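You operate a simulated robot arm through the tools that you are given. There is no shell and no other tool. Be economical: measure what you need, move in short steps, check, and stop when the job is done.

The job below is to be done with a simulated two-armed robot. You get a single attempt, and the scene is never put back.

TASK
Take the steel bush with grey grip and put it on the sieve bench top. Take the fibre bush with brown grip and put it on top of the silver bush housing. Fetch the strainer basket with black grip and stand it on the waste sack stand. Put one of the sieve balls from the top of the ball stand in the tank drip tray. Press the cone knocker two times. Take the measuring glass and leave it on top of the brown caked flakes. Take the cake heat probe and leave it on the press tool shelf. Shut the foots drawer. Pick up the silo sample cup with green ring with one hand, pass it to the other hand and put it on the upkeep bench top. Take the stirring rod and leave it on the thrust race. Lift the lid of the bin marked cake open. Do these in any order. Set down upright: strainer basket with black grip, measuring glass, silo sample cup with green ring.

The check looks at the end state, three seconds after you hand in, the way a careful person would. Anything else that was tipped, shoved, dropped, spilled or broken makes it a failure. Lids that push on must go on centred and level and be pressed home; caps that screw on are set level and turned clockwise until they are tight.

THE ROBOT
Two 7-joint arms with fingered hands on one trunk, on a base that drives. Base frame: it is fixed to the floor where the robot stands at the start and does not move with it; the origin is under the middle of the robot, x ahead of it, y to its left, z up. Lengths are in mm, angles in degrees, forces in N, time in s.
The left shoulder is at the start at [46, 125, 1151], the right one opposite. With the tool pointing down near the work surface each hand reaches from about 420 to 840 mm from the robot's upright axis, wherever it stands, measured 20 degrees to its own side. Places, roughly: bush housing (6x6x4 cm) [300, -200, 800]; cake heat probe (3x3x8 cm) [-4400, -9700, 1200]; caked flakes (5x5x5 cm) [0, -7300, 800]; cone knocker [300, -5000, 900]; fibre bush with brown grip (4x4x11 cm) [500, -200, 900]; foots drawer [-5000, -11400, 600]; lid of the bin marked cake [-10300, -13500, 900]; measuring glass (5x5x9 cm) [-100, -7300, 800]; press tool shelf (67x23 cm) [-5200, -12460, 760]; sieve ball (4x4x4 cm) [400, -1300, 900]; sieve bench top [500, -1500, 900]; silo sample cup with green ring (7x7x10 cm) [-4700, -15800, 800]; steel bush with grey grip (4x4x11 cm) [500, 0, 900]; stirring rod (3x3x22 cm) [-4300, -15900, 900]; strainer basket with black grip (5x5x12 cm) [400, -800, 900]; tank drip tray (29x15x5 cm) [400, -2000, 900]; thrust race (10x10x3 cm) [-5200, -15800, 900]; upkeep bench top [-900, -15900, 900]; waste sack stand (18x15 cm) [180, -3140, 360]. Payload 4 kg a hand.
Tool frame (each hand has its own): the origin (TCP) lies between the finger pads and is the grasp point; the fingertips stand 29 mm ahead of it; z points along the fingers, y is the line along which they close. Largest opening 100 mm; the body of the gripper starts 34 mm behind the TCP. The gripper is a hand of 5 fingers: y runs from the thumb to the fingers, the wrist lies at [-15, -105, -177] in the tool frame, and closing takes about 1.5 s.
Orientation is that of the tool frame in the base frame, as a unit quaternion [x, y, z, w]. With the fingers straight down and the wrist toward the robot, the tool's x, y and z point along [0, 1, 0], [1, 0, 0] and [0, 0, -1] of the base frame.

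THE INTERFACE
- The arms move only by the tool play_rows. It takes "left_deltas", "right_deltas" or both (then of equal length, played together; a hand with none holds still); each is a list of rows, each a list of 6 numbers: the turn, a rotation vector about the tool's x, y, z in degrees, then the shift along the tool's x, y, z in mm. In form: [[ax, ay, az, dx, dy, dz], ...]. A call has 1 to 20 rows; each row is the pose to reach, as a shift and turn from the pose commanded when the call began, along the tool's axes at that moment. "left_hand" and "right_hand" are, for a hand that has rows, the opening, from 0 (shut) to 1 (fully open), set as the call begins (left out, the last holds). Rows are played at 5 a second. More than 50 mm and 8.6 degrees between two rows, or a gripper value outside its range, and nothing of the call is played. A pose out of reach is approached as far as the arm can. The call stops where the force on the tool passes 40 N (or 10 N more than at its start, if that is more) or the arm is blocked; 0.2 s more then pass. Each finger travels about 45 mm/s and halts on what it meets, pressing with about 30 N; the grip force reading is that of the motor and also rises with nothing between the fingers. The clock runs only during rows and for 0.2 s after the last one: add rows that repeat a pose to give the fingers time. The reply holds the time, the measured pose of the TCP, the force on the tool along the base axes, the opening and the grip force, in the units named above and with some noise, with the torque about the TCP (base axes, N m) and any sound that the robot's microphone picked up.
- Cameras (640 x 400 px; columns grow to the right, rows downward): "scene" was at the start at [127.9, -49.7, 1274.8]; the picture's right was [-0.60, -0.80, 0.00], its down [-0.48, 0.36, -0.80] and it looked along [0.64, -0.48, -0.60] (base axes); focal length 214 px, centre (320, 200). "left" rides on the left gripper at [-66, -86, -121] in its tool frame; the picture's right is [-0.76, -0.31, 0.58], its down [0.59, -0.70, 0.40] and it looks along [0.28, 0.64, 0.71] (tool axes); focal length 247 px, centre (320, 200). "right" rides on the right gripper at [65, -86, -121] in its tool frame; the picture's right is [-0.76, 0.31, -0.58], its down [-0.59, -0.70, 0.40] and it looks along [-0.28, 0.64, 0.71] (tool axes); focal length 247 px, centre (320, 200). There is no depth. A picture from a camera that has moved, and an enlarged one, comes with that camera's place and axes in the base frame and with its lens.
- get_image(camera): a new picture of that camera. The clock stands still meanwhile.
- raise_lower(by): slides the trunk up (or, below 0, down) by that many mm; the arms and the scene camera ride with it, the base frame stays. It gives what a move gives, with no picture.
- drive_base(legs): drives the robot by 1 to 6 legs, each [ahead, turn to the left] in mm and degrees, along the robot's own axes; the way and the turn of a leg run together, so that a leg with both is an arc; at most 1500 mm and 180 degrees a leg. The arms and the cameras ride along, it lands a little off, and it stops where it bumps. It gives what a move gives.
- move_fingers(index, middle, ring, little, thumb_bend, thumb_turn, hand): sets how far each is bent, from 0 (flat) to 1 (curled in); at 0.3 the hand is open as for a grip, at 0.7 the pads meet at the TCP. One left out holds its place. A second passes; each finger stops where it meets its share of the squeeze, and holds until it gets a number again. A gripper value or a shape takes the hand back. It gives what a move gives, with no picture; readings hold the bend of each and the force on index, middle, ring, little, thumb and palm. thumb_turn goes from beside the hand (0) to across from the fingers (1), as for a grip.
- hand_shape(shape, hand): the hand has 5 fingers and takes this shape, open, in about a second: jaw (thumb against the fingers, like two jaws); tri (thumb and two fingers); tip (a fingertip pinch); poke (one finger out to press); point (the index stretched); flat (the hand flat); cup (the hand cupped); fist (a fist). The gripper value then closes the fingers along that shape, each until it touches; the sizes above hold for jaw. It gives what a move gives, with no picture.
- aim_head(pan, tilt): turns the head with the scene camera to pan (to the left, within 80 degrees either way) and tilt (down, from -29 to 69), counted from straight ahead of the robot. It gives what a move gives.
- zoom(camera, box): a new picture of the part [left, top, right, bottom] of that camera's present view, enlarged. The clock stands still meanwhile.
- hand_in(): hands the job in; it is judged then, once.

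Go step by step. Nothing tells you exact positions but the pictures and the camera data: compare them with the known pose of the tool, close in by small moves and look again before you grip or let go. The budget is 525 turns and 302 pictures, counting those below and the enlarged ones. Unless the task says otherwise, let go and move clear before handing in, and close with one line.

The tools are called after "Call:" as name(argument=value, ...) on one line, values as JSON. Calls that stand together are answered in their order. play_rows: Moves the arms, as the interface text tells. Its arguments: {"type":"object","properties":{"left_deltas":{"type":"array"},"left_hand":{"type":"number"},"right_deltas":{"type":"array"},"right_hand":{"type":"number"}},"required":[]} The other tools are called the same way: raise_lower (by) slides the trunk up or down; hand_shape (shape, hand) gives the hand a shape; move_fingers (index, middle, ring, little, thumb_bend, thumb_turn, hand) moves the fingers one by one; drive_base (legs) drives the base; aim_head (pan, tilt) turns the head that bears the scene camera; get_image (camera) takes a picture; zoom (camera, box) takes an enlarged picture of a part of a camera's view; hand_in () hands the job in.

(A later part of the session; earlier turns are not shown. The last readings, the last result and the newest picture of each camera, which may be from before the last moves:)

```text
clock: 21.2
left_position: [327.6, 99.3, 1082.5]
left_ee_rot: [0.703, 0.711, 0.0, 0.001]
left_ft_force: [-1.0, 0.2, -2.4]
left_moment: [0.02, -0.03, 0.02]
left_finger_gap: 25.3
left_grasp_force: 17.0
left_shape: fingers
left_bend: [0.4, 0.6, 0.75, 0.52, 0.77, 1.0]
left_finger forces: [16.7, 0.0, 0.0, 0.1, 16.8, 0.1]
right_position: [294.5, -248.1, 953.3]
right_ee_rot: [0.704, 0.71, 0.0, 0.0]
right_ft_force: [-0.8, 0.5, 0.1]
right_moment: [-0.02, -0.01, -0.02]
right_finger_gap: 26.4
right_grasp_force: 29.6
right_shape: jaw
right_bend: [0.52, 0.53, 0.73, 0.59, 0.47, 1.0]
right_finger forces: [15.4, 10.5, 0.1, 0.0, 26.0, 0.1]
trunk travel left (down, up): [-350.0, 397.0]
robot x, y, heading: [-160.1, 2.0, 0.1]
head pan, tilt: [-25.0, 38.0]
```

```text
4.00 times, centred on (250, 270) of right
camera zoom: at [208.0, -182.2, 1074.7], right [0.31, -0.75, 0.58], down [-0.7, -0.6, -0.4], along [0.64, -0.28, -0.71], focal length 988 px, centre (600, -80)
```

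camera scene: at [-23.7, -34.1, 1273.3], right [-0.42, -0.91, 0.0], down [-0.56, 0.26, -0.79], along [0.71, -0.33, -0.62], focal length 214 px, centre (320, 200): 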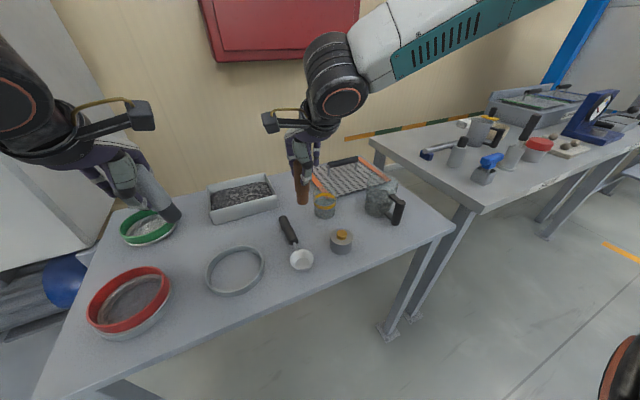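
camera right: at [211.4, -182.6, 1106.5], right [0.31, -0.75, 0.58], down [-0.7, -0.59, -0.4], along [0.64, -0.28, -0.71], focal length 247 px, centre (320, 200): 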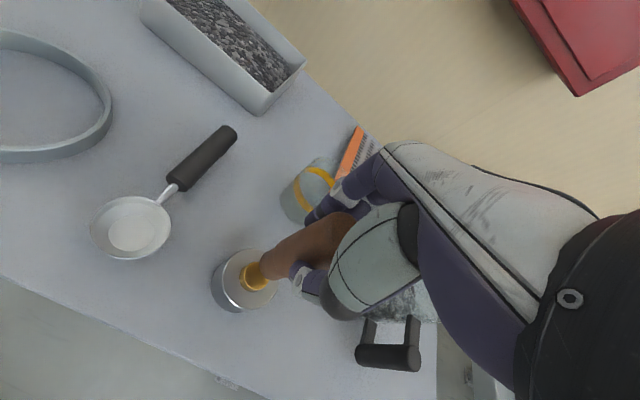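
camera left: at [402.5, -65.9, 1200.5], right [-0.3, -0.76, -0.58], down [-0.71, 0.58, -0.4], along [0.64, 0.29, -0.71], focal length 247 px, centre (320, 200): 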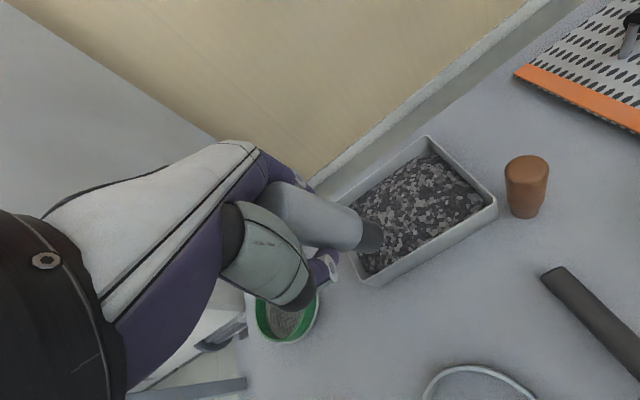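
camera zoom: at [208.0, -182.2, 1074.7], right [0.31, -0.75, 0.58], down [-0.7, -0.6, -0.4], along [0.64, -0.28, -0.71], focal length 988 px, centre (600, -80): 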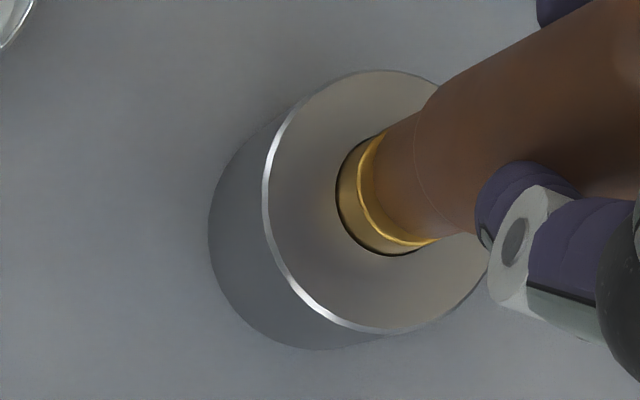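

Continue by 1 mm steps until a contact force shows.

Call:
play_rows(right_deltas=[[0, 0, 0, -0.5, -0.8, 1], [0, 0, 0, -0.5, -0.8, 2], [0, 0, 0, -0.5, -0.8, 2]])

Call:
play_rows(right_deltas=[[0, 0, 0, 0, 0, 1], [0, 0, 0, 0, 0, 2], [0, 0, 0, 0, 0, 2]])

Call:
zoom(camera="right", box=[190, 220, 310, 320])

```text
clock: 22.1
left_position: [326.7, 99.3, 1081.7]
left_ee_rot: [0.703, 0.711, -0.001, 0.0]
left_ft_force: [-0.2, 0.2, -1.0]
left_moment: [0.03, 0.02, 0.01]
left_finger_gap: 24.7
left_grasp_force: 16.5
left_shape: fingers
left_bend: [0.4, 0.6, 0.75, 0.52, 0.77, 1.0]
left_finger forces: [16.9, 0.0, 0.0, 0.0, 16.8, 0.1]
right_position: [294.9, -247.2, 953.4]
right_ee_rot: [0.704, 0.711, 0.0, 0.001]
right_ft_force: [2.3, 0.8, 9.5]
right_moment: [0.01, -0.08, 0.03]
right_finger_gap: 26.9
right_grasp_force: 30.0
right_shape: jaw
right_bend: [0.52, 0.53, 0.73, 0.59, 0.47, 1.0]
right_finger forces: [17.0, 11.4, 0.1, 0.0, 27.1, 0.0]
trunk travel left (down, up): [-350.0, 397.0]
robot x, y, heading: [-162.5, -1.0, -0.0]
head pan, tilt: [-25.0, 38.0]
```

```text
clock: 22.9
left_position: [326.6, 100.4, 1081.9]
left_ee_rot: [0.704, 0.71, 0.0, 0.0]
left_ft_force: [0.2, 0.6, -0.7]
left_moment: [-0.01, 0.02, -0.02]
left_finger_gap: 25.1
left_grasp_force: 16.7
left_shape: fingers
left_bend: [0.4, 0.6, 0.75, 0.52, 0.77, 1.0]
left_finger forces: [16.8, 0.0, 0.0, 0.0, 16.8, 0.1]
right_position: [294.6, -246.8, 952.8]
right_ee_rot: [0.703, 0.712, 0.0, 0.001]
right_ft_force: [4.1, 1.2, 20.8]
right_moment: [-0.02, -0.2, 0.01]
right_finger_gap: 28.2
right_grasp_force: 29.9
right_shape: jaw
right_bend: [0.51, 0.52, 0.73, 0.59, 0.75, 1.0]
right_finger forces: [19.1, 12.8, 0.0, 0.0, 28.1, 0.0]
trunk travel left (down, up): [-350.0, 397.0]
robot x, y, heading: [-160.2, 1.3, -0.2]
head pan, tilt: [-25.0, 38.0]
```

```text
4.00 times, centred on (250, 270) of right
camera zoom: at [207.5, -182.1, 1072.4], right [0.31, -0.75, 0.58], down [-0.7, -0.6, -0.4], along [0.65, -0.28, -0.71], focal length 988 px, centre (600, -80)
```

zoom: 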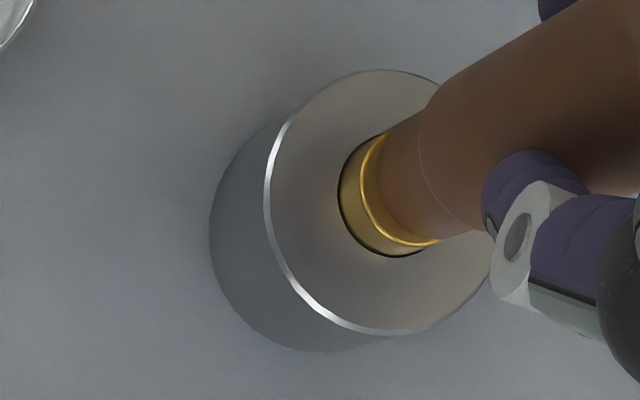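

Contact at 20 N. Checking centring with the head before letting go.

Call:
zoom(camera="scene", box=[316, 200, 380, 240])

```text
10.00 times, centred on (348, 220) of scene
camera zoom: at [-24.8, -33.4, 1273.6], right [-0.42, -0.91, 0.0], down [-0.56, 0.26, -0.79], along [0.71, -0.33, -0.62], focal length 2145 px, centre (40, 0)
```

zoom: 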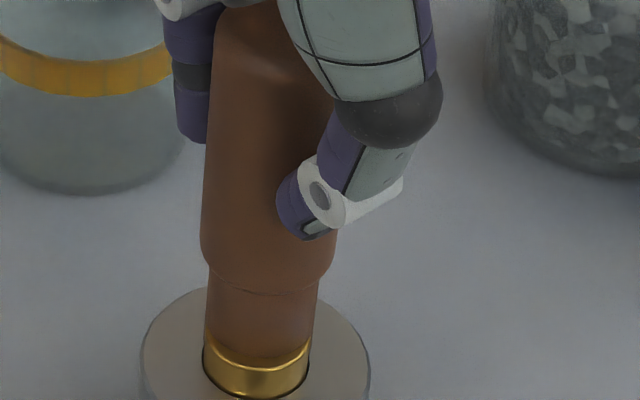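

The foot sits ~4 mm too far away from the robot on the pin. I'll lift 4 mm, shift (-3.8, +2), and set down again.

Call:
play_rows(right_deltas=[[0, 0, 0, 0, 0, -4], [0, 0, 0, 0, 0, -8], [0, 0, 0, 1, -2, -8], [0, 0, 0, 2, -4, -8], [0, 0, 0, 2, -4, -8]])

Call:
zoom(camera="scene", box=[308, 200, 388, 250])

Call:
zoom(camera="right", box=[190, 200, 334, 320])

```text
clock: 24.1
left_position: [327.9, 98.8, 1080.2]
left_ee_rot: [0.704, 0.71, 0.001, 0.0]
left_ft_force: [-1.0, 0.5, -1.6]
left_moment: [0.01, 0.01, -0.02]
left_finger_gap: 25.0
left_grasp_force: 16.7
left_shape: fingers
left_bend: [0.4, 0.6, 0.75, 0.52, 0.77, 1.0]
left_finger forces: [16.8, 0.0, 0.0, 0.0, 16.8, 0.1]
right_position: [289.8, -246.5, 957.6]
right_ee_rot: [0.704, 0.71, -0.001, -0.001]
right_ft_force: [0.4, -0.4, -0.7]
right_moment: [0.02, 0.01, -0.03]
right_finger_gap: 27.2
right_grasp_force: 29.4
right_shape: jaw
right_bend: [0.52, 0.52, 0.73, 0.59, 0.75, 1.0]
right_finger forces: [16.4, 10.1, 0.0, 0.0, 27.0, 0.0]
trunk travel left (down, up): [-350.0, 397.0]
robot x, y, heading: [-159.7, 0.3, -0.0]
head pan, tilt: [-25.0, 38.0]
```

```text
8.00 times, centred on (348, 225) of scene
camera zoom: at [-23.8, -34.2, 1273.3], right [-0.42, -0.91, 0.0], down [-0.56, 0.26, -0.79], along [0.71, -0.33, -0.62], focal length 1716 px, centre (96, 0)
```

zoom: 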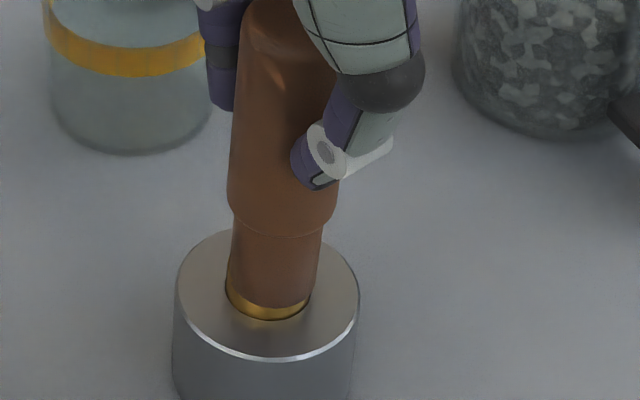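

```text
3.33 times, centred on (262, 260) of right
camera zoom: at [203.8, -180.7, 1078.7], right [0.31, -0.75, 0.58], down [-0.7, -0.6, -0.4], along [0.64, -0.28, -0.71], focal length 823 px, centre (513, 0)
```

zoom: 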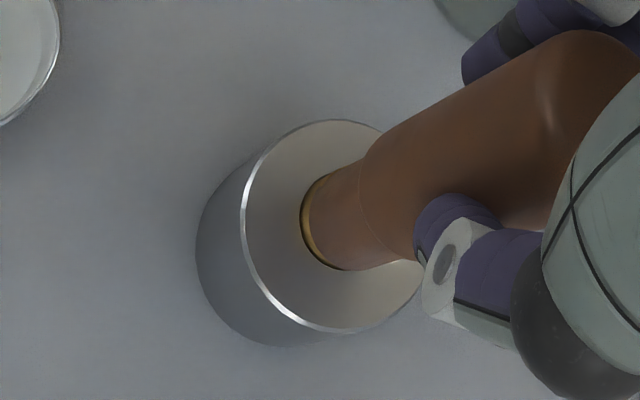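

Slight overshoot; nudging back (+2.5, +1) and lowering to contact.

Call:
play_rows(right_deltas=[[0, 0, 0, 1.2, 2.5, 0], [0, 0, 0, 1.2, 2.5, 2], [0, 0, 0, 1.2, 2.5, 4], [0, 0, 0, 1.2, 2.5, 5], [0, 0, 0, 1.2, 2.5, 5]])

Call:
zoom(camera="scene", box=[308, 200, 388, 250])

Call:
zoom(camera="right", box=[190, 200, 334, 320])

```text
clock: 25.2
left_position: [327.3, 98.7, 1081.3]
left_ee_rot: [0.704, 0.71, 0.0, 0.0]
left_ft_force: [0.1, -0.2, -1.5]
left_moment: [-0.02, 0.0, -0.01]
left_finger_gap: 25.0
left_grasp_force: 16.5
left_shape: fingers
left_bend: [0.4, 0.6, 0.75, 0.52, 0.77, 1.0]
left_finger forces: [16.8, 0.1, 0.1, 0.0, 16.8, 0.0]
right_position: [293.3, -245.5, 952.6]
right_ee_rot: [0.704, 0.71, 0.0, 0.0]
right_ft_force: [0.5, 0.6, 3.0]
right_moment: [-0.01, -0.02, -0.01]
right_finger_gap: 27.3
right_grasp_force: 29.7
right_shape: jaw
right_bend: [0.52, 0.52, 0.73, 0.59, 0.75, 1.0]
right_finger forces: [16.9, 10.4, 0.0, 0.1, 27.2, 0.1]
trunk travel left (down, up): [-350.0, 397.0]
robot x, y, heading: [-159.8, -1.3, -0.1]
head pan, tilt: [-25.0, 38.0]
```

```text
8.00 times, centred on (348, 225) of scene
camera zoom: at [-24.1, -34.0, 1273.4], right [-0.42, -0.91, 0.0], down [-0.56, 0.26, -0.79], along [0.71, -0.33, -0.62], focal length 1716 px, centre (96, 0)
```

zoom: 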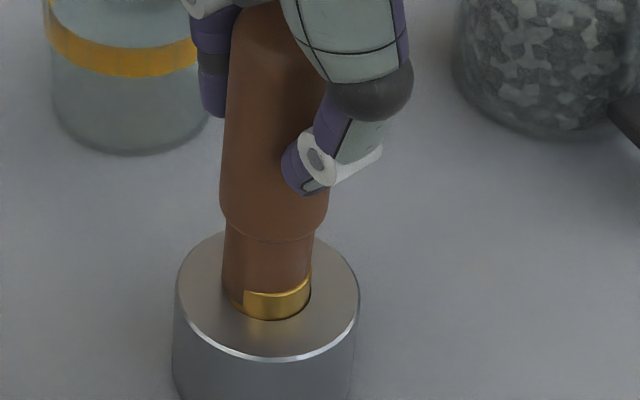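

```text
3.33 times, centred on (262, 260) of right
camera zoom: at [206.4, -179.8, 1073.8], right [0.31, -0.75, 0.58], down [-0.7, -0.6, -0.4], along [0.64, -0.28, -0.71], focal length 823 px, centre (513, 0)
```

zoom: 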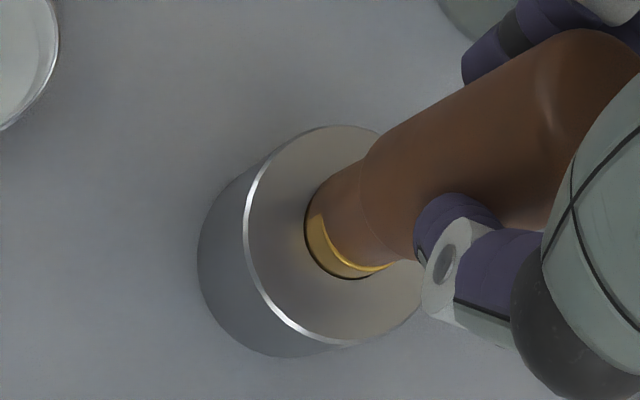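

The contact zone looks odd; zooming further in.

Call:
zoom(camera="scene", box=[332, 224, 352, 242])

Call:
zoom(camera="right", box=[270, 245, 318, 290])

```text
16.00 times, centred on (342, 233) of scene
camera zoom: at [-24.1, -34.0, 1273.4], right [-0.42, -0.91, 0.0], down [-0.56, 0.26, -0.79], along [0.71, -0.33, -0.62], focal length 3432 px, centre (-32, -328)
```

zoom: 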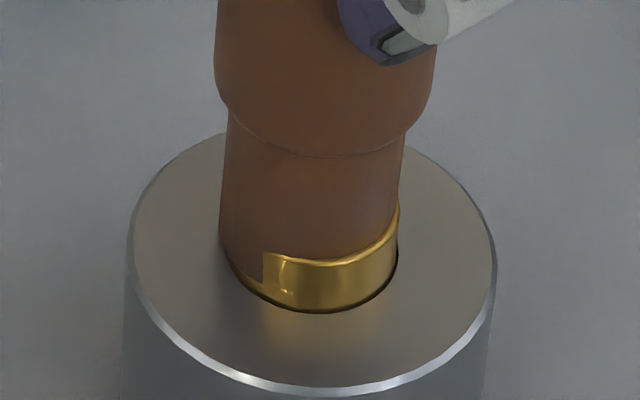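

```text
8.89 times, centred on (294, 268) of right
camera zoom: at [206.4, -179.8, 1073.8], right [0.31, -0.75, 0.58], down [-0.7, -0.6, -0.4], along [0.64, -0.28, -0.71], focal length 2195 px, centre (551, -400)
```

zoom: 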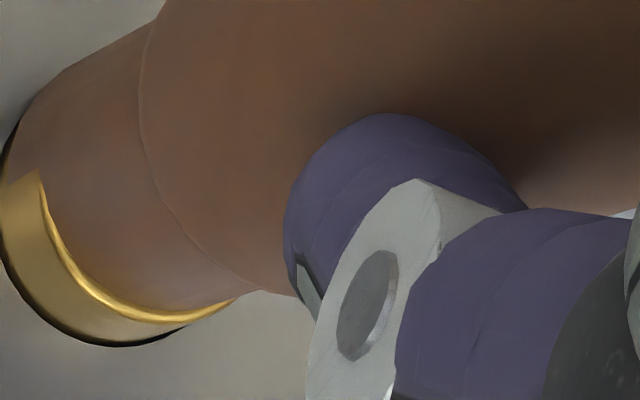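

It seems the foot slips partly over the pin, offset slightly back-left. Shift (-2, -0.8) and try lowering gently.

Call:
play_rows(right_deltas=[[0, 0, 0, 0, 0, -3], [0, 0, 0, -0.8, -2, -3], [0, 0, 0, -0.8, -2, -1], [0, 0, 0, -0.8, -2, 1], [0, 0, 0, -0.8, -2, 2], [0, 0, 0, -0.8, -2, 2]])

Call:
zoom(camera="scene", box=[326, 218, 358, 242])

Call:
zoom(camera="right", box=[240, 220, 320, 290])

```text
clock: 26.6
left_position: [325.8, 99.0, 1081.6]
left_ee_rot: [0.704, 0.71, 0.001, 0.0]
left_ft_force: [0.5, 0.2, -1.0]
left_moment: [-0.04, 0.04, -0.01]
left_finger_gap: 25.0
left_grasp_force: 16.4
left_shape: fingers
left_bend: [0.4, 0.6, 0.75, 0.52, 0.77, 1.0]
left_finger forces: [16.8, 0.0, 0.1, 0.0, 16.8, 0.1]
right_position: [291.0, -244.8, 952.2]
right_ee_rot: [0.703, 0.711, 0.001, 0.001]
right_ft_force: [1.4, 0.2, 13.7]
right_moment: [-0.02, -0.07, 0.02]
right_finger_gap: 27.8
right_grasp_force: 30.4
right_shape: jaw
right_bend: [0.52, 0.52, 0.73, 0.59, 0.75, 1.0]
right_finger forces: [17.5, 11.2, 0.1, 0.1, 28.3, 0.0]
trunk travel left (down, up): [-350.0, 397.0]
robot x, y, heading: [-161.2, 1.0, 0.2]
head pan, tilt: [-25.0, 38.0]
```

```text
16.00 times, centred on (342, 230) of scene
camera zoom: at [-24.7, -33.6, 1273.6], right [-0.42, -0.91, 0.0], down [-0.56, 0.26, -0.79], along [0.71, -0.33, -0.62], focal length 3432 px, centre (-32, -280)
```

zoom: 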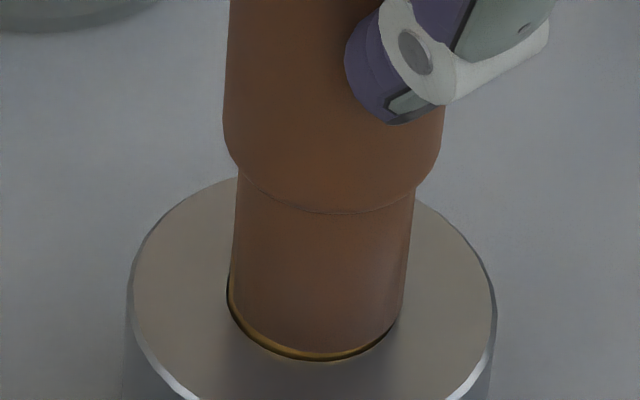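

```text
5.71 times, centred on (280, 255) of right
camera zoom: at [204.1, -180.0, 1072.7], right [0.31, -0.75, 0.58], down [-0.7, -0.6, -0.4], along [0.65, -0.28, -0.71], focal length 1411 px, centre (549, -114)
```

zoom: 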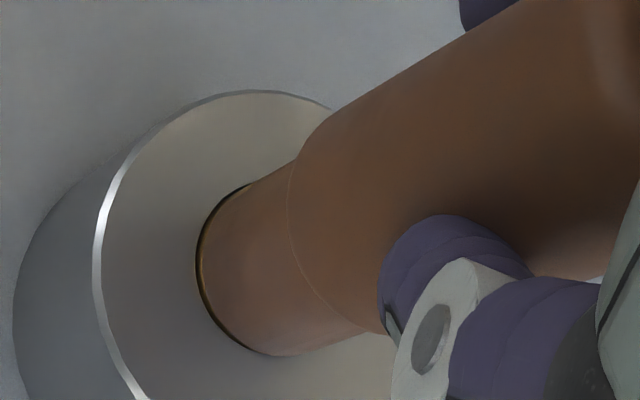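

The foot now sits fully home and centred on the housing (13.7 N contact). Easing the pressure, then opening the hand.

Call:
play_rows(right_deltas=[[0, 0, 0, 0, 0, -1], [0, 0, 0, 0, 0, -1]])

Call:
play_rows(right_deltas=[[0, 0, 0, 0, 0, 0], [0, 0, 0, 0, 0, 0], [0, 0, 0, 0, 0, 0], [0, 0, 0, 0, 0, 0], [0, 0, 0, 0, 0, 0], [0, 0, 0, 0, 0, 0], [0, 0, 0, 0, 0, 0], [0, 0, 0, 0, 0, 0]], right_hand=1)

Call:
get_image(camera="scene")

```text
clock: 27.2
left_position: [326.8, 99.6, 1081.7]
left_ee_rot: [0.704, 0.71, 0.0, 0.0]
left_ft_force: [0.4, 0.0, -1.7]
left_moment: [0.01, 0.0, 0.02]
left_finger_gap: 24.8
left_grasp_force: 17.1
left_shape: fingers
left_bend: [0.4, 0.6, 0.75, 0.52, 0.77, 1.0]
left_finger forces: [16.8, 0.1, 0.1, 0.1, 16.8, 0.0]
right_position: [291.0, -244.9, 952.5]
right_ee_rot: [0.704, 0.71, 0.0, 0.0]
right_ft_force: [0.8, 0.9, 11.8]
right_moment: [0.03, -0.07, 0.01]
right_finger_gap: 27.9
right_grasp_force: 29.9
right_shape: jaw
right_bend: [0.52, 0.52, 0.73, 0.59, 0.75, 1.0]
right_finger forces: [17.7, 11.0, 0.0, 0.1, 28.1, 0.1]
trunk travel left (down, up): [-350.0, 397.0]
robot x, y, heading: [-165.2, -2.8, -0.1]
head pan, tilt: [-25.0, 38.0]
```

```text
clock: 29.1
left_position: [327.0, 99.3, 1080.9]
left_ee_rot: [0.704, 0.71, 0.0, 0.0]
left_ft_force: [-0.3, 0.0, -0.3]
left_moment: [0.02, 0.03, 0.0]
left_finger_gap: 25.1
left_grasp_force: 16.9
left_shape: fingers
left_bend: [0.4, 0.6, 0.75, 0.52, 0.77, 1.0]
left_finger forces: [16.9, 0.0, 0.0, 0.0, 16.8, 0.0]
right_position: [292.4, -246.2, 950.7]
right_ee_rot: [0.704, 0.71, 0.0, 0.0]
right_ft_force: [-0.1, 0.0, -0.3]
right_moment: [0.01, -0.02, 0.0]
right_finger_gap: 99.9
right_grasp_force: 0.1
right_shape: jaw
right_bend: [0.3, 0.3, 0.3, 0.3, 0.3, 0.98]
right_finger forces: [0.0, 0.0, 0.0, 0.1, 0.0, 0.0]
trunk travel left (down, up): [-350.0, 397.0]
robot x, y, heading: [-160.3, -5.1, -0.1]
head pan, tilt: [-25.0, 38.0]
```

```text
258 pictures are left
camera scene: at [-23.9, -34.2, 1273.3], right [-0.42, -0.91, 0.0], down [-0.56, 0.26, -0.79], along [0.71, -0.33, -0.62], focal length 214 px, centre (320, 200)
```

scene: 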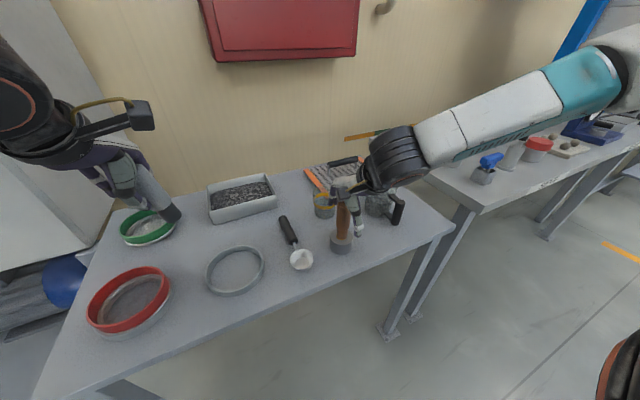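

Bush stands on the housing. I'll raise the right hand straight up and then drive to the next bench.

Call:
play_rows(right_deltas=[[0, 0, 0, 0, 0, -20], [0, 0, 0, 0, 0, -60], [0, 0, 0, 0, 0, -110], [0, 0, 0, 0, 0, -160], [0, 0, 0, 0, 0, -190]])

Call:
drive_base(legs=[[0, -90], [900, 0], [0, 90]])

Call:
aim_head(pan=-15, tilt=30)

Call:
get_image(camera="scene")

```text
clock: 30.2
left_position: [328.2, 98.0, 1081.8]
left_ee_rot: [0.704, 0.71, 0.0, 0.001]
left_ft_force: [0.8, -0.3, -1.5]
left_moment: [0.01, -0.02, 0.01]
left_finger_gap: 25.0
left_grasp_force: 16.9
left_shape: fingers
left_bend: [0.4, 0.6, 0.75, 0.52, 0.77, 1.0]
left_finger forces: [16.7, 0.1, 0.0, 0.0, 16.7, 0.0]
right_position: [291.3, -247.1, 1142.6]
right_ee_rot: [0.703, 0.711, 0.001, 0.0]
right_ft_force: [0.0, 0.0, -0.7]
right_moment: [0.02, 0.02, 0.0]
right_finger_gap: 99.9
right_grasp_force: 0.2
right_shape: jaw
right_bend: [0.3, 0.3, 0.3, 0.3, 0.3, 0.98]
right_finger forces: [0.0, 0.0, 0.0, 0.0, 0.0, 0.0]
trunk travel left (down, up): [-350.0, 397.0]
robot x, y, heading: [-161.0, 1.5, 0.2]
head pan, tilt: [-25.0, 38.0]
```

```text
clock: 40.7
left_position: [185.9, -1281.2, 1084.1]
left_ee_rot: [0.958, 0.287, -0.001, 0.0]
left_ft_force: [-0.2, 0.3, -1.4]
left_moment: [0.0, -0.01, 0.0]
left_finger_gap: 24.3
left_grasp_force: 15.8
left_shape: fingers
left_bend: [0.4, 0.6, 0.75, 0.52, 0.77, 1.0]
left_finger forces: [16.0, 0.1, 0.0, 0.1, 16.0, 0.1]
right_position: [-112.1, -1442.6, 1138.7]
right_ee_rot: [0.955, 0.298, 0.002, -0.004]
right_ft_force: [0.2, -0.4, 0.5]
right_moment: [-0.02, 0.01, 0.04]
right_finger_gap: 100.1
right_grasp_force: 0.0
right_shape: jaw
right_bend: [0.3, 0.3, 0.3, 0.3, 0.3, 0.98]
right_finger forces: [0.1, 0.0, 0.0, 0.0, 0.0, 0.0]
trunk travel left (down, up): [-350.0, 397.0]
robot x, y, heading: [-157.9, -927.9, -57.1]
head pan, tilt: [-25.0, 38.0]
stopped in leg 3: the robot was blocked; the commanded pose is now the measured one
```

```text
clock: 41.5
left_position: [181.7, -1279.7, 1084.4]
left_ee_rot: [0.958, 0.288, 0.001, 0.001]
left_ft_force: [0.1, -0.3, -1.0]
left_moment: [0.02, -0.02, -0.02]
left_finger_gap: 24.5
left_grasp_force: 15.9
left_shape: fingers
left_bend: [0.4, 0.6, 0.75, 0.52, 0.77, 1.0]
left_finger forces: [16.1, 0.0, 0.0, 0.1, 16.0, 0.0]
right_position: [-115.9, -1441.1, 1137.1]
right_ee_rot: [0.955, 0.297, 0.003, -0.004]
right_ft_force: [-0.2, 0.5, 0.7]
right_moment: [0.02, -0.04, 0.0]
right_finger_gap: 99.7
right_grasp_force: 0.1
right_shape: jaw
right_bend: [0.3, 0.3, 0.3, 0.3, 0.3, 0.98]
right_finger forces: [0.0, 0.1, 0.0, 0.0, 0.0, 0.0]
trunk travel left (down, up): [-350.0, 397.0]
robot x, y, heading: [-155.8, -923.7, -57.2]
head pan, tilt: [-15.0, 30.0]
```

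```text
257 pictures are left
camera scene: at [-104.5, -1061.4, 1285.3], right [-0.95, -0.31, -0.01], down [-0.15, 0.48, -0.86], along [0.27, -0.82, -0.5], focal length 214 px, centre (320, 200)
```

scene: 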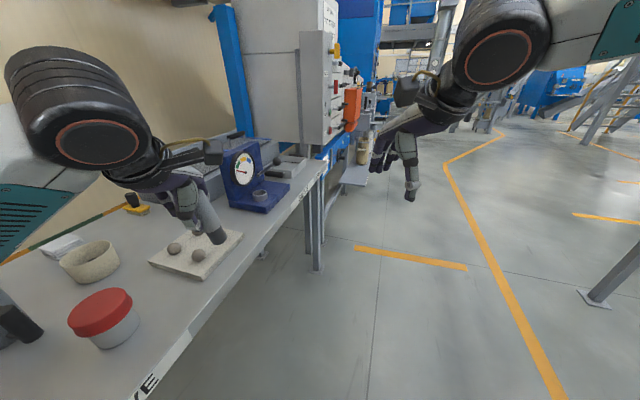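

The turn was blocked (likely a base corner or arm near the bench). I'll back off 250 mm and finish the turn from there.

Call:
drive_base(legs=[[-250, 0], [0, 57]])

Call:
get_image(camera="scene")

```text
clock: 42.8
left_position: [158.5, -1260.8, 1087.6]
left_ee_rot: [0.961, 0.277, -0.002, 0.004]
left_ft_force: [0.6, 0.6, -0.9]
left_moment: [0.08, -0.01, -0.01]
left_finger_gap: 23.8
left_grasp_force: 16.7
left_shape: fingers
left_bend: [0.41, 0.6, 0.75, 0.52, 0.77, 1.0]
left_finger forces: [16.7, 0.0, 0.0, 0.0, 16.8, 0.1]
right_position: [-135.7, -1416.1, 1137.4]
right_ee_rot: [0.957, 0.29, 0.003, -0.005]
right_ft_force: [-1.0, 0.0, 0.3]
right_moment: [0.06, -0.01, -0.01]
right_finger_gap: 100.1
right_grasp_force: 0.1
right_shape: jaw
right_bend: [0.3, 0.3, 0.3, 0.3, 0.3, 0.98]
right_finger forces: [0.0, 0.1, 0.0, 0.0, 0.0, 0.1]
trunk travel left (down, up): [-350.0, 397.0]
robot x, y, heading: [-176.3, -897.5, -64.3]
head pan, tilt: [-15.0, 30.0]
stopped in leg 1: the robot was blocked; the commanded pose is now the measured one
```

```text
256 pictures are left
camera scene: at [-136.9, -1041.5, 1285.6], right [-0.98, -0.18, 0.0], down [-0.09, 0.5, -0.86], along [0.16, -0.85, -0.5], focal length 214 px, centre (320, 200)
```

scene: 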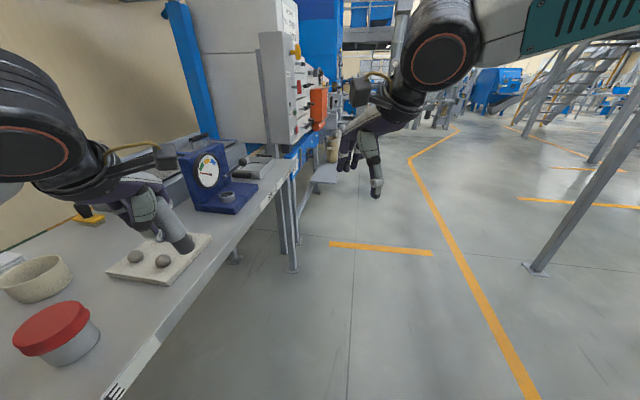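

Something on the left side blocks. I'll look left.

Call:
aim_head(pan=75, tilt=40)

Call:
get_image(camera="scene")

```text
clock: 44.4
left_position: [150.7, -1257.7, 1084.1]
left_ee_rot: [0.962, 0.273, -0.001, 0.002]
left_ft_force: [-0.4, 0.5, -1.7]
left_moment: [0.05, -0.06, 0.02]
left_finger_gap: 24.3
left_grasp_force: 17.0
left_shape: fingers
left_bend: [0.41, 0.6, 0.75, 0.52, 0.77, 1.0]
left_finger forces: [16.7, 0.0, 0.1, 0.0, 16.8, 0.0]
right_position: [-144.9, -1411.3, 1138.0]
right_ee_rot: [0.958, 0.287, 0.003, -0.003]
right_ft_force: [1.0, 1.0, -0.3]
right_moment: [-0.02, -0.02, 0.01]
right_finger_gap: 99.8
right_grasp_force: 0.2
right_shape: jaw
right_bend: [0.3, 0.3, 0.3, 0.3, 0.3, 0.98]
right_finger forces: [0.0, 0.0, 0.1, 0.1, 0.1, 0.0]
trunk travel left (down, up): [-350.0, 397.0]
robot x, y, heading: [-176.4, -892.0, -64.3]
head pan, tilt: [75.0, 40.0]
```

```text
255 pictures are left
camera scene: at [-74.1, -931.6, 1270.9], right [0.19, -0.98, 0.0], down [-0.63, -0.12, -0.77], along [0.76, 0.15, -0.64], focal length 214 px, centre (320, 200)
```

scene: 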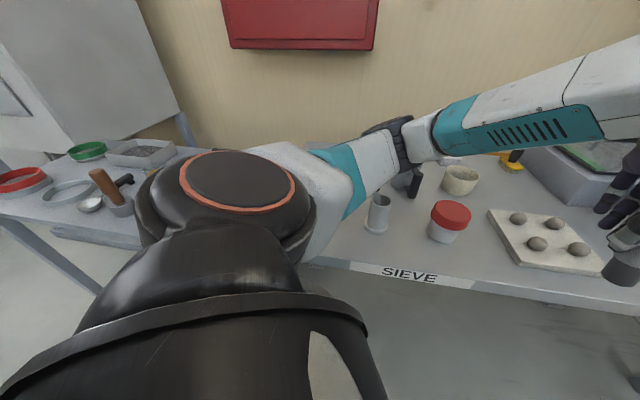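

The left elbow hangs over the bench near objects. Zooming to see whether it touches anything.

Call:
zoom(camera="scene", box=[260, 80, 520, 260])

```text
2.22 times, centred on (390, 170) of scene
camera zoom: at [-74.1, -931.6, 1270.9], right [0.19, -0.98, 0.0], down [-0.63, -0.12, -0.77], along [0.76, 0.15, -0.64], focal length 477 px, centre (164, 267)
```

zoom: 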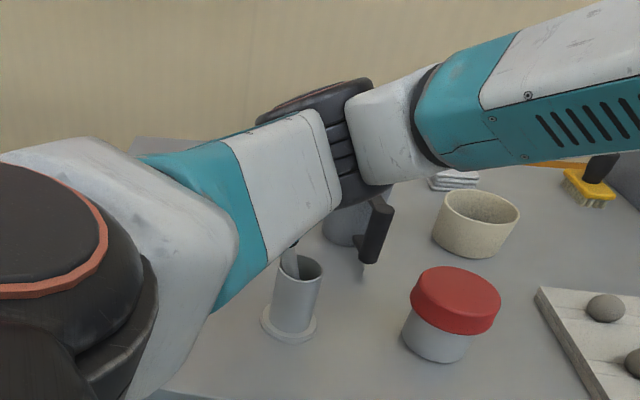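

The upper arm/elbow is low over the bench items. I'll raise the trunk to lift both arms clear.

Call:
raise_lower(by=250)

Call:
get_image(camera="scene")

```text
clock: 47.0
left_position: [158.6, -1251.6, 1334.7]
left_ee_rot: [0.961, 0.275, -0.005, 0.002]
left_ft_force: [0.7, 0.5, -1.0]
left_moment: [0.01, 0.03, 0.04]
left_finger_gap: 24.1
left_grasp_force: 16.3
left_shape: fingers
left_bend: [0.41, 0.6, 0.75, 0.52, 0.77, 1.0]
left_finger forces: [16.7, 0.0, 0.0, 0.0, 16.7, 0.1]
right_position: [-139.2, -1406.7, 1389.6]
right_ee_rot: [0.958, 0.287, 0.0, -0.003]
right_ft_force: [0.1, -0.5, 0.2]
right_moment: [-0.02, -0.02, 0.01]
right_finger_gap: 100.2
right_grasp_force: 0.0
right_shape: jaw
right_bend: [0.3, 0.3, 0.3, 0.3, 0.3, 0.98]
right_finger forces: [0.0, 0.1, 0.0, 0.1, 0.1, 0.0]
trunk travel left (down, up): [-600.0, 147.0]
robot x, y, heading: [-175.6, -890.8, -64.1]
head pan, tilt: [75.0, 40.0]
```

```text
253 pictures are left
camera scene: at [-80.3, -898.9, 1522.7], right [0.19, -0.98, 0.0], down [-0.63, -0.12, -0.77], along [0.75, 0.15, -0.64], focal length 214 px, centre (320, 200)
```

scene: 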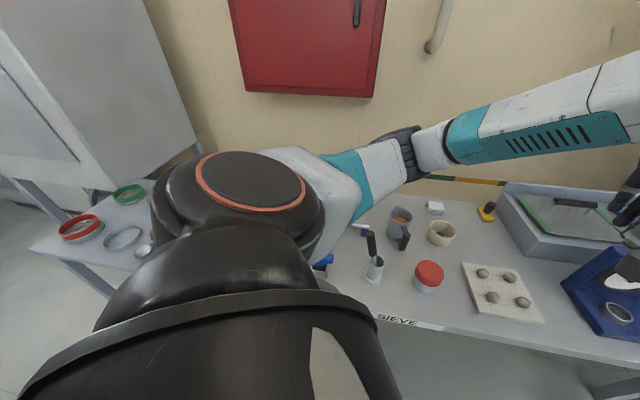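

Clear now. Completing the turn with the arms high.

Call:
drive_base(legs=[[-60, 0], [0, 64]])

Call:
aim_head(pan=0, tilt=45)

Call:
get_image(camera="scene")

```text
clock: 50.8
left_position: [267.5, -697.0, 1334.3]
left_ee_rot: [0.673, 0.74, -0.002, 0.005]
left_ft_force: [0.3, 0.0, -0.7]
left_moment: [0.0, 0.05, 0.0]
left_finger_gap: 23.9
left_grasp_force: 15.8
left_shape: fingers
left_bend: [0.41, 0.6, 0.75, 0.52, 0.77, 1.0]
left_finger forces: [15.8, 0.0, 0.0, 0.0, 16.0, 0.1]
right_position: [273.2, -1031.3, 1390.8]
right_ee_rot: [0.663, 0.749, -0.001, -0.002]
right_ft_force: [0.3, -0.5, 0.2]
right_moment: [0.02, -0.01, 0.01]
right_finger_gap: 99.9
right_grasp_force: 0.0
right_shape: jaw
right_bend: [0.3, 0.3, 0.3, 0.3, 0.3, 0.98]
right_finger forces: [0.0, 0.0, 0.0, 0.0, 0.0, 0.0]
trunk travel left (down, up): [-600.0, 147.0]
robot x, y, heading: [-202.3, -836.1, -0.4]
head pan, tilt: [75.0, 40.0]
```

```text
clock: 52.2
left_position: [267.3, -697.1, 1334.4]
left_ee_rot: [0.673, 0.739, -0.002, 0.005]
left_ft_force: [1.0, 0.1, -0.3]
left_moment: [0.01, 0.06, 0.0]
left_finger_gap: 24.0
left_grasp_force: 15.9
left_shape: fingers
left_bend: [0.41, 0.6, 0.75, 0.52, 0.77, 1.0]
left_finger forces: [15.7, 0.1, 0.1, 0.0, 16.0, 0.1]
right_position: [273.6, -1031.7, 1389.8]
right_ee_rot: [0.663, 0.749, -0.001, -0.003]
right_ft_force: [0.0, 0.9, -0.1]
right_moment: [0.0, -0.02, -0.04]
right_finger_gap: 100.0
right_grasp_force: 0.1
right_shape: jaw
right_bend: [0.3, 0.3, 0.3, 0.3, 0.3, 0.98]
right_finger forces: [0.0, 0.0, 0.1, 0.0, 0.0, 0.0]
trunk travel left (down, up): [-600.0, 147.0]
robot x, y, heading: [-203.1, -836.2, -0.5]
head pan, tilt: [0.0, 45.0]
```

```text
252 pictures are left
camera scene: at [-93.4, -835.1, 1515.5], right [-0.01, -1.0, 0.0], down [-0.71, 0.0, -0.71], along [0.71, 0.0, -0.71], focal length 214 px, centre (320, 200)
```

scene: 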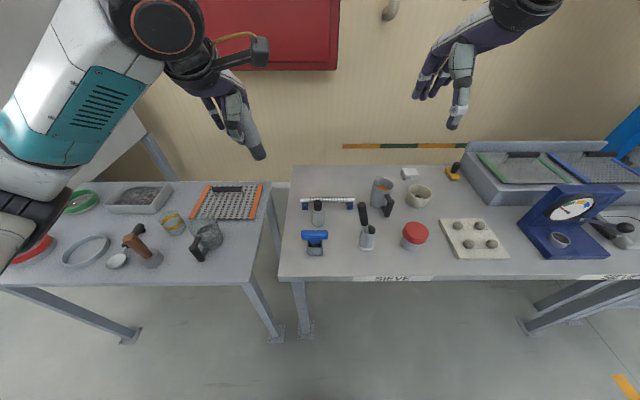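

Zooming on both benches to verify the fibre bush and identify the items here.

Call:
zoom(camera="scene", box=[60, 170, 280, 308])

Call:
zoom(camera="scene", box=[280, 150, 520, 300])

```text
2.90 times, centred on (170, 239) of scene
camera zoom: at [-93.4, -835.1, 1515.5], right [-0.01, -1.0, 0.0], down [-0.71, 0.0, -0.71], along [0.71, 0.0, -0.71], focal length 622 px, centre (755, 87)
```

zoom: 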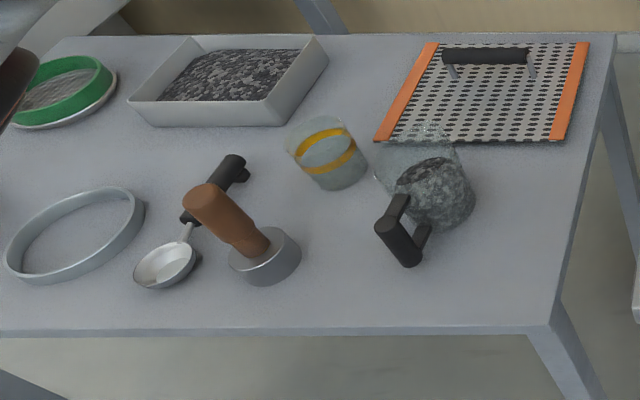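

```text
2.67 times, centred on (400, 225) of scene
camera zoom: at [-93.4, -835.1, 1515.5], right [-0.01, -1.0, 0.0], down [-0.71, 0.0, -0.71], along [0.71, 0.0, -0.71], focal length 572 px, centre (107, 133)
```

zoom: 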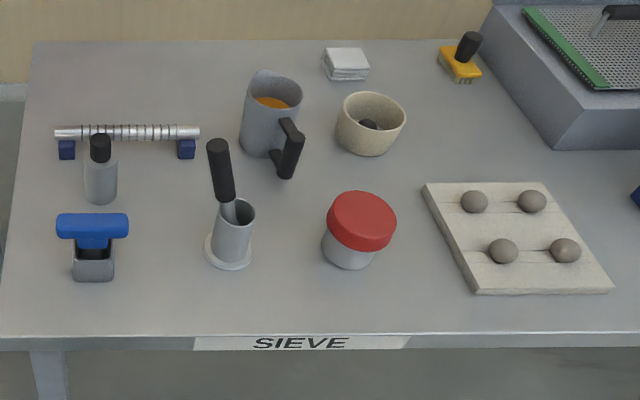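

Fibre bush stands well. A free spot for the steel bush is behind the ball board near (500, -1350), so I'll drive along to y ≈ -1330 with arms kept high.

Call:
drive_base(legs=[[0, -89.5], [490, 0], [0, 90]])

Call:
get_image(camera="scene")

```text
clock: 62.7
left_position: [266.5, -1186.1, 1333.6]
left_ee_rot: [0.678, 0.735, -0.003, 0.005]
left_ft_force: [0.1, 0.5, -1.6]
left_moment: [0.0, 0.05, 0.0]
left_finger_gap: 23.3
left_grasp_force: 14.8
left_shape: fingers
left_bend: [0.41, 0.6, 0.75, 0.52, 0.78, 1.0]
left_finger forces: [14.9, 0.0, 0.0, 0.0, 15.2, 0.0]
right_position: [269.1, -1520.3, 1390.4]
right_ee_rot: [0.667, 0.745, -0.001, -0.003]
right_ft_force: [-0.5, -0.3, 0.2]
right_moment: [0.03, 0.03, 0.0]
right_finger_gap: 99.8
right_grasp_force: 0.1
right_shape: jaw
right_bend: [0.3, 0.3, 0.3, 0.3, 0.3, 0.98]
right_finger forces: [0.0, 0.0, 0.1, 0.1, 0.1, 0.0]
trunk travel left (down, up): [-600.0, 147.0]
robot x, y, heading: [-204.8, -1323.6, -0.9]
head pan, tilt: [0.0, 45.0]
```

```text
249 pictures are left
camera scene: at [-95.2, -1320.1, 1515.5], right [-0.02, -1.0, 0.0], down [-0.71, 0.01, -0.71], along [0.71, -0.01, -0.71], focal length 214 px, centre (320, 200)
```

scene: 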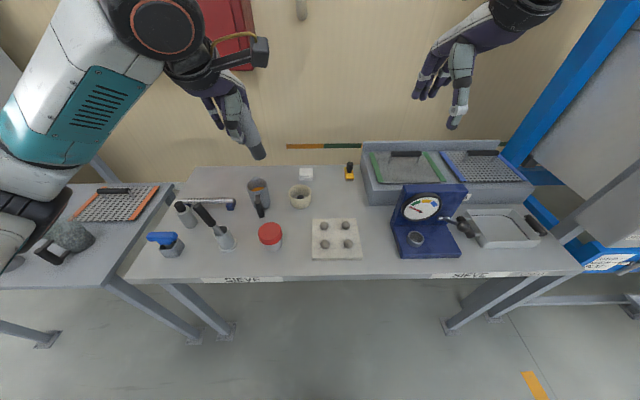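

Bench free spot ~(500, -1390). I'll re-squeeze the left grip, drive ahead 80 mm and lower the trunk 130 mm.

Call:
play_rows(left_deltas=[[0, 0, 0, 0, 0, 0], [0, 0, 0, 0, 0, 0], [0, 0, 0, 0, 0, 0], [0, 0, 0, 0, 0, 0], [0, 0, 0, 0, 0, 0]], left_hand=0)

Call:
drive_base(legs=[[80, 0.9]])

Call:
raise_lower(by=-130)

```text
clock: 63.9
left_position: [268.4, -1185.9, 1334.9]
left_ee_rot: [0.677, 0.736, -0.002, 0.005]
left_ft_force: [1.2, 0.3, -0.2]
left_moment: [0.0, 0.02, 0.01]
left_finger_gap: 18.8
left_grasp_force: 29.6
left_shape: jaw
left_bend: [0.42, 0.73, 0.72, 0.59, 0.77, 1.0]
left_finger forces: [16.7, 0.1, 0.0, 0.0, 18.9, 0.0]
right_position: [268.1, -1521.0, 1391.1]
right_ee_rot: [0.668, 0.745, -0.001, -0.003]
right_ft_force: [-0.3, -0.2, 1.0]
right_moment: [0.03, -0.02, -0.05]
right_finger_gap: 100.1
right_grasp_force: 0.1
right_shape: jaw
right_bend: [0.3, 0.3, 0.3, 0.3, 0.3, 0.98]
right_finger forces: [0.1, 0.0, 0.1, 0.1, 0.0, 0.0]
trunk travel left (down, up): [-600.0, 147.0]
robot x, y, heading: [-206.3, -1320.2, -1.1]
head pan, tilt: [0.0, 45.0]
```

```text
clock: 65.0
left_position: [333.2, -1178.6, 1335.8]
left_ee_rot: [0.671, 0.741, -0.001, 0.007]
left_ft_force: [-0.2, 0.0, -0.7]
left_moment: [0.02, -0.07, 0.0]
left_finger_gap: 18.4
left_grasp_force: 29.4
left_shape: jaw
left_bend: [0.42, 0.73, 0.72, 0.59, 0.77, 1.0]
left_finger forces: [16.5, 0.0, 0.1, 0.1, 18.8, 0.0]
right_position: [340.9, -1513.0, 1392.9]
right_ee_rot: [0.661, 0.751, 0.001, 0.0]
right_ft_force: [-0.7, 0.4, 0.7]
right_moment: [0.01, -0.07, -0.02]
right_finger_gap: 99.9
right_grasp_force: 0.1
right_shape: jaw
right_bend: [0.3, 0.3, 0.3, 0.3, 0.3, 0.98]
right_finger forces: [0.0, 0.0, 0.0, 0.0, 0.1, 0.0]
trunk travel left (down, up): [-600.0, 147.0]
robot x, y, heading: [-130.7, -1320.1, -0.0]
head pan, tilt: [0.0, 45.0]
```

```text
clock: 66.6
left_position: [340.3, -1178.9, 1204.6]
left_ee_rot: [0.671, 0.741, -0.002, 0.005]
left_ft_force: [-0.1, 0.3, -1.0]
left_moment: [0.03, 0.01, 0.01]
left_finger_gap: 18.7
left_grasp_force: 30.3
left_shape: jaw
left_bend: [0.42, 0.73, 0.72, 0.59, 0.77, 1.0]
left_finger forces: [16.6, 0.0, 0.0, 0.1, 18.8, 0.0]
right_position: [347.5, -1514.5, 1260.3]
right_ee_rot: [0.662, 0.75, -0.001, -0.003]
right_ft_force: [0.7, -0.3, 0.4]
right_moment: [0.03, 0.01, -0.01]
right_finger_gap: 100.0
right_grasp_force: 0.0
right_shape: jaw
right_bend: [0.3, 0.3, 0.3, 0.3, 0.3, 0.98]
right_finger forces: [0.1, 0.1, 0.0, 0.1, 0.0, 0.0]
trunk travel left (down, up): [-470.0, 277.0]
robot x, y, heading: [-128.6, -1321.0, -0.1]
head pan, tilt: [0.0, 45.0]
```

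Moving the left hand over the free spot while the right moves aside, straightening both yaws.

Call:
play_rows(left_deltas=[[0, 0, 1, -32, 20, 0], [0, 0, 2, -64, 40, 5], [0, 0, 3, -97, 60, 15], [0, 0, 4, -130, 80, 35], [0, 0, 5, -162, 100, 60], [0, 0, 5.7, -195, 120, 90], [0, 0, 5.7, -226, 138, 115], [0, 0, 5.7, -226, 138, 145], [0, 0, 5.7, -226, 138, 145]], right_deltas=[[0, 0, 1, -20, 0, 0], [0, 0, 2, -40, 0, 0], [0, 0, 3, -60, 0, 0], [0, 0, 4, -80, 0, 0], [0, 0, 5, -100, 0, 0], [0, 0, 6, -120, 0, 0], [0, 0, 7, -120, 0, 0], [0, 0, 7, -120, 0, 0], [0, 0, 7, -120, 0, 0]])

Call:
get_image(camera="scene")

Call:
get_image(camera="left")

```text
clock: 68.6
left_position: [501.2, -1392.1, 1059.8]
left_ee_rot: [0.708, 0.707, -0.001, 0.004]
left_ft_force: [-0.8, 0.7, -0.8]
left_moment: [0.01, 0.03, 0.03]
left_finger_gap: 18.4
left_grasp_force: 29.7
left_shape: jaw
left_bend: [0.42, 0.73, 0.72, 0.59, 0.77, 1.0]
left_finger forces: [15.9, 0.0, 0.1, 0.0, 18.6, 0.1]
right_position: [362.4, -1635.0, 1260.2]
right_ee_rot: [0.706, 0.709, -0.001, -0.003]
right_ft_force: [-0.2, -0.1, -0.3]
right_moment: [0.02, 0.01, 0.01]
right_finger_gap: 99.9
right_grasp_force: 0.0
right_shape: jaw
right_bend: [0.3, 0.3, 0.3, 0.3, 0.3, 0.98]
right_finger forces: [0.0, 0.0, 0.0, 0.1, 0.0, 0.1]
trunk travel left (down, up): [-470.0, 277.0]
robot x, y, heading: [-129.5, -1320.8, 0.1]
head pan, tilt: [0.0, 45.0]
```

```text
248 pictures are left
camera scene: at [-10.4, -1319.7, 1384.8], right [0.0, -1.0, 0.0], down [-0.71, 0.0, -0.71], along [0.71, 0.0, -0.71], focal length 214 px, centre (320, 200)
```

scene: 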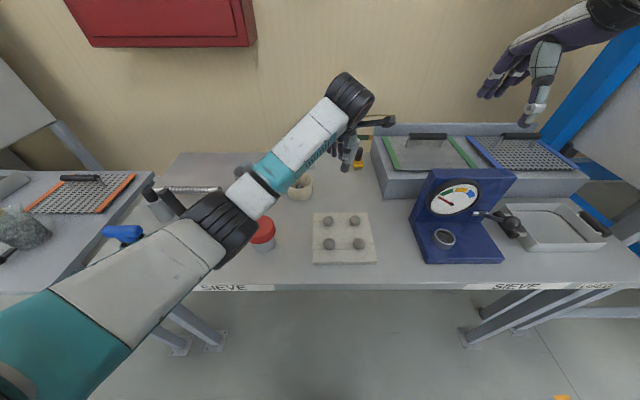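

```text
247 pictures are left
camera left: at [416.3, -1455.4, 1180.5], right [-0.31, -0.76, -0.57], down [-0.7, 0.59, -0.41], along [0.65, 0.28, -0.71], focal length 247 px, centre (320, 200)
```

left: 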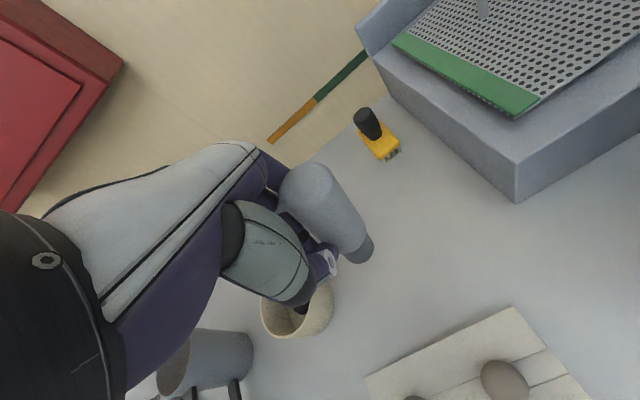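

The steel bush has tilted ~14° in the grip (top toward +x/-y). I'll rotate the hand to compensate and look again.

Call:
play_rows(left_deltas=[[-4, -3, 0, 0, 0, 0], [-8, -5.5, 0, 0, 0, 0], [-11.5, -7.9, 0, 0, 0, 0], [-11.5, -7.9, 0, 0, 0, 0]])

Call:
get_image(camera="left")

Call:
aim_head(pan=-10, tilt=28)

Call:
get_image(camera="scene")

```text
clock: 69.6
left_position: [500.8, -1391.5, 1060.8]
left_ee_rot: [0.701, 0.702, 0.02, 0.124]
left_ft_force: [0.2, 0.2, 0.5]
left_moment: [0.04, 0.04, 0.04]
left_finger_gap: 18.6
left_grasp_force: 29.8
left_shape: jaw
left_bend: [0.42, 0.73, 0.72, 0.59, 0.77, 1.0]
left_finger forces: [15.7, 0.0, 0.1, 0.1, 18.7, 0.0]
right_position: [362.1, -1633.6, 1259.0]
right_ee_rot: [0.705, 0.709, -0.001, -0.002]
right_ft_force: [0.8, -0.6, 0.2]
right_moment: [0.03, -0.02, -0.01]
right_finger_gap: 100.0
right_grasp_force: 0.2
right_shape: jaw
right_bend: [0.3, 0.3, 0.3, 0.3, 0.3, 0.98]
right_finger forces: [0.1, 0.0, 0.1, 0.0, 0.1, 0.1]
trunk travel left (down, up): [-470.0, 277.0]
robot x, y, heading: [-130.9, -1322.7, -0.2]
head pan, tilt: [0.0, 45.0]
```

```text
246 pictures are left
camera left: at [392.4, -1439.6, 1169.7], right [-0.19, -0.84, -0.51], down [-0.6, 0.51, -0.61], along [0.78, 0.19, -0.6], focal length 247 px, centre (320, 200)
```

left: 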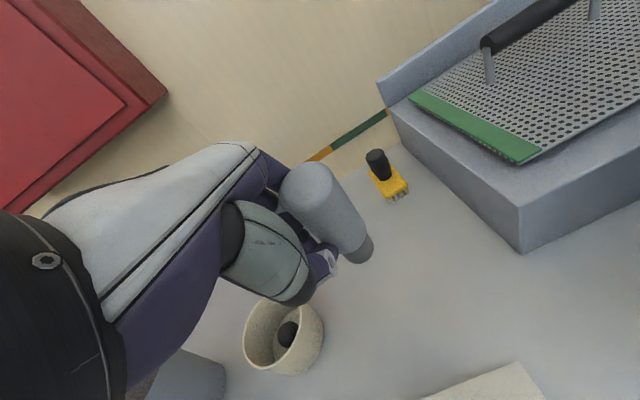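

```text
clock: 70.4
left_position: [500.0, -1390.8, 1061.4]
left_ee_rot: [0.701, 0.702, 0.021, 0.124]
left_ft_force: [0.2, -0.3, -0.8]
left_moment: [0.03, 0.0, -0.03]
left_finger_gap: 18.6
left_grasp_force: 29.5
left_shape: jaw
left_bend: [0.42, 0.73, 0.72, 0.59, 0.77, 1.0]
left_finger forces: [15.8, 0.0, 0.0, 0.0, 18.6, 0.0]
right_position: [364.0, -1635.4, 1258.3]
right_ee_rot: [0.706, 0.708, -0.001, -0.003]
right_ft_force: [-0.1, 0.5, 0.0]
right_moment: [-0.01, 0.0, 0.0]
right_finger_gap: 100.2
right_grasp_force: 0.1
right_shape: jaw
right_bend: [0.3, 0.3, 0.3, 0.3, 0.3, 0.98]
right_finger forces: [0.0, 0.0, 0.0, 0.0, 0.0, 0.0]
trunk travel left (down, up): [-470.0, 277.0]
robot x, y, heading: [-128.3, -1320.2, -0.0]
head pan, tilt: [-10.0, 28.0]
```

```text
245 pictures are left
camera scene: at [-1.9, -1335.2, 1410.5], right [-0.17, -0.98, 0.0], down [-0.46, 0.08, -0.88], along [0.87, -0.15, -0.47], focal length 214 px, centre (320, 200)
```

scene: 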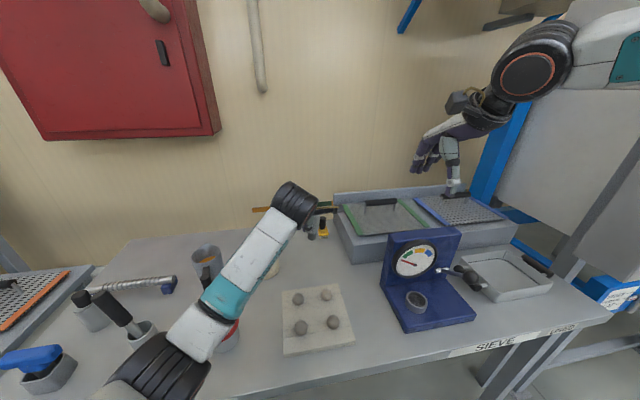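

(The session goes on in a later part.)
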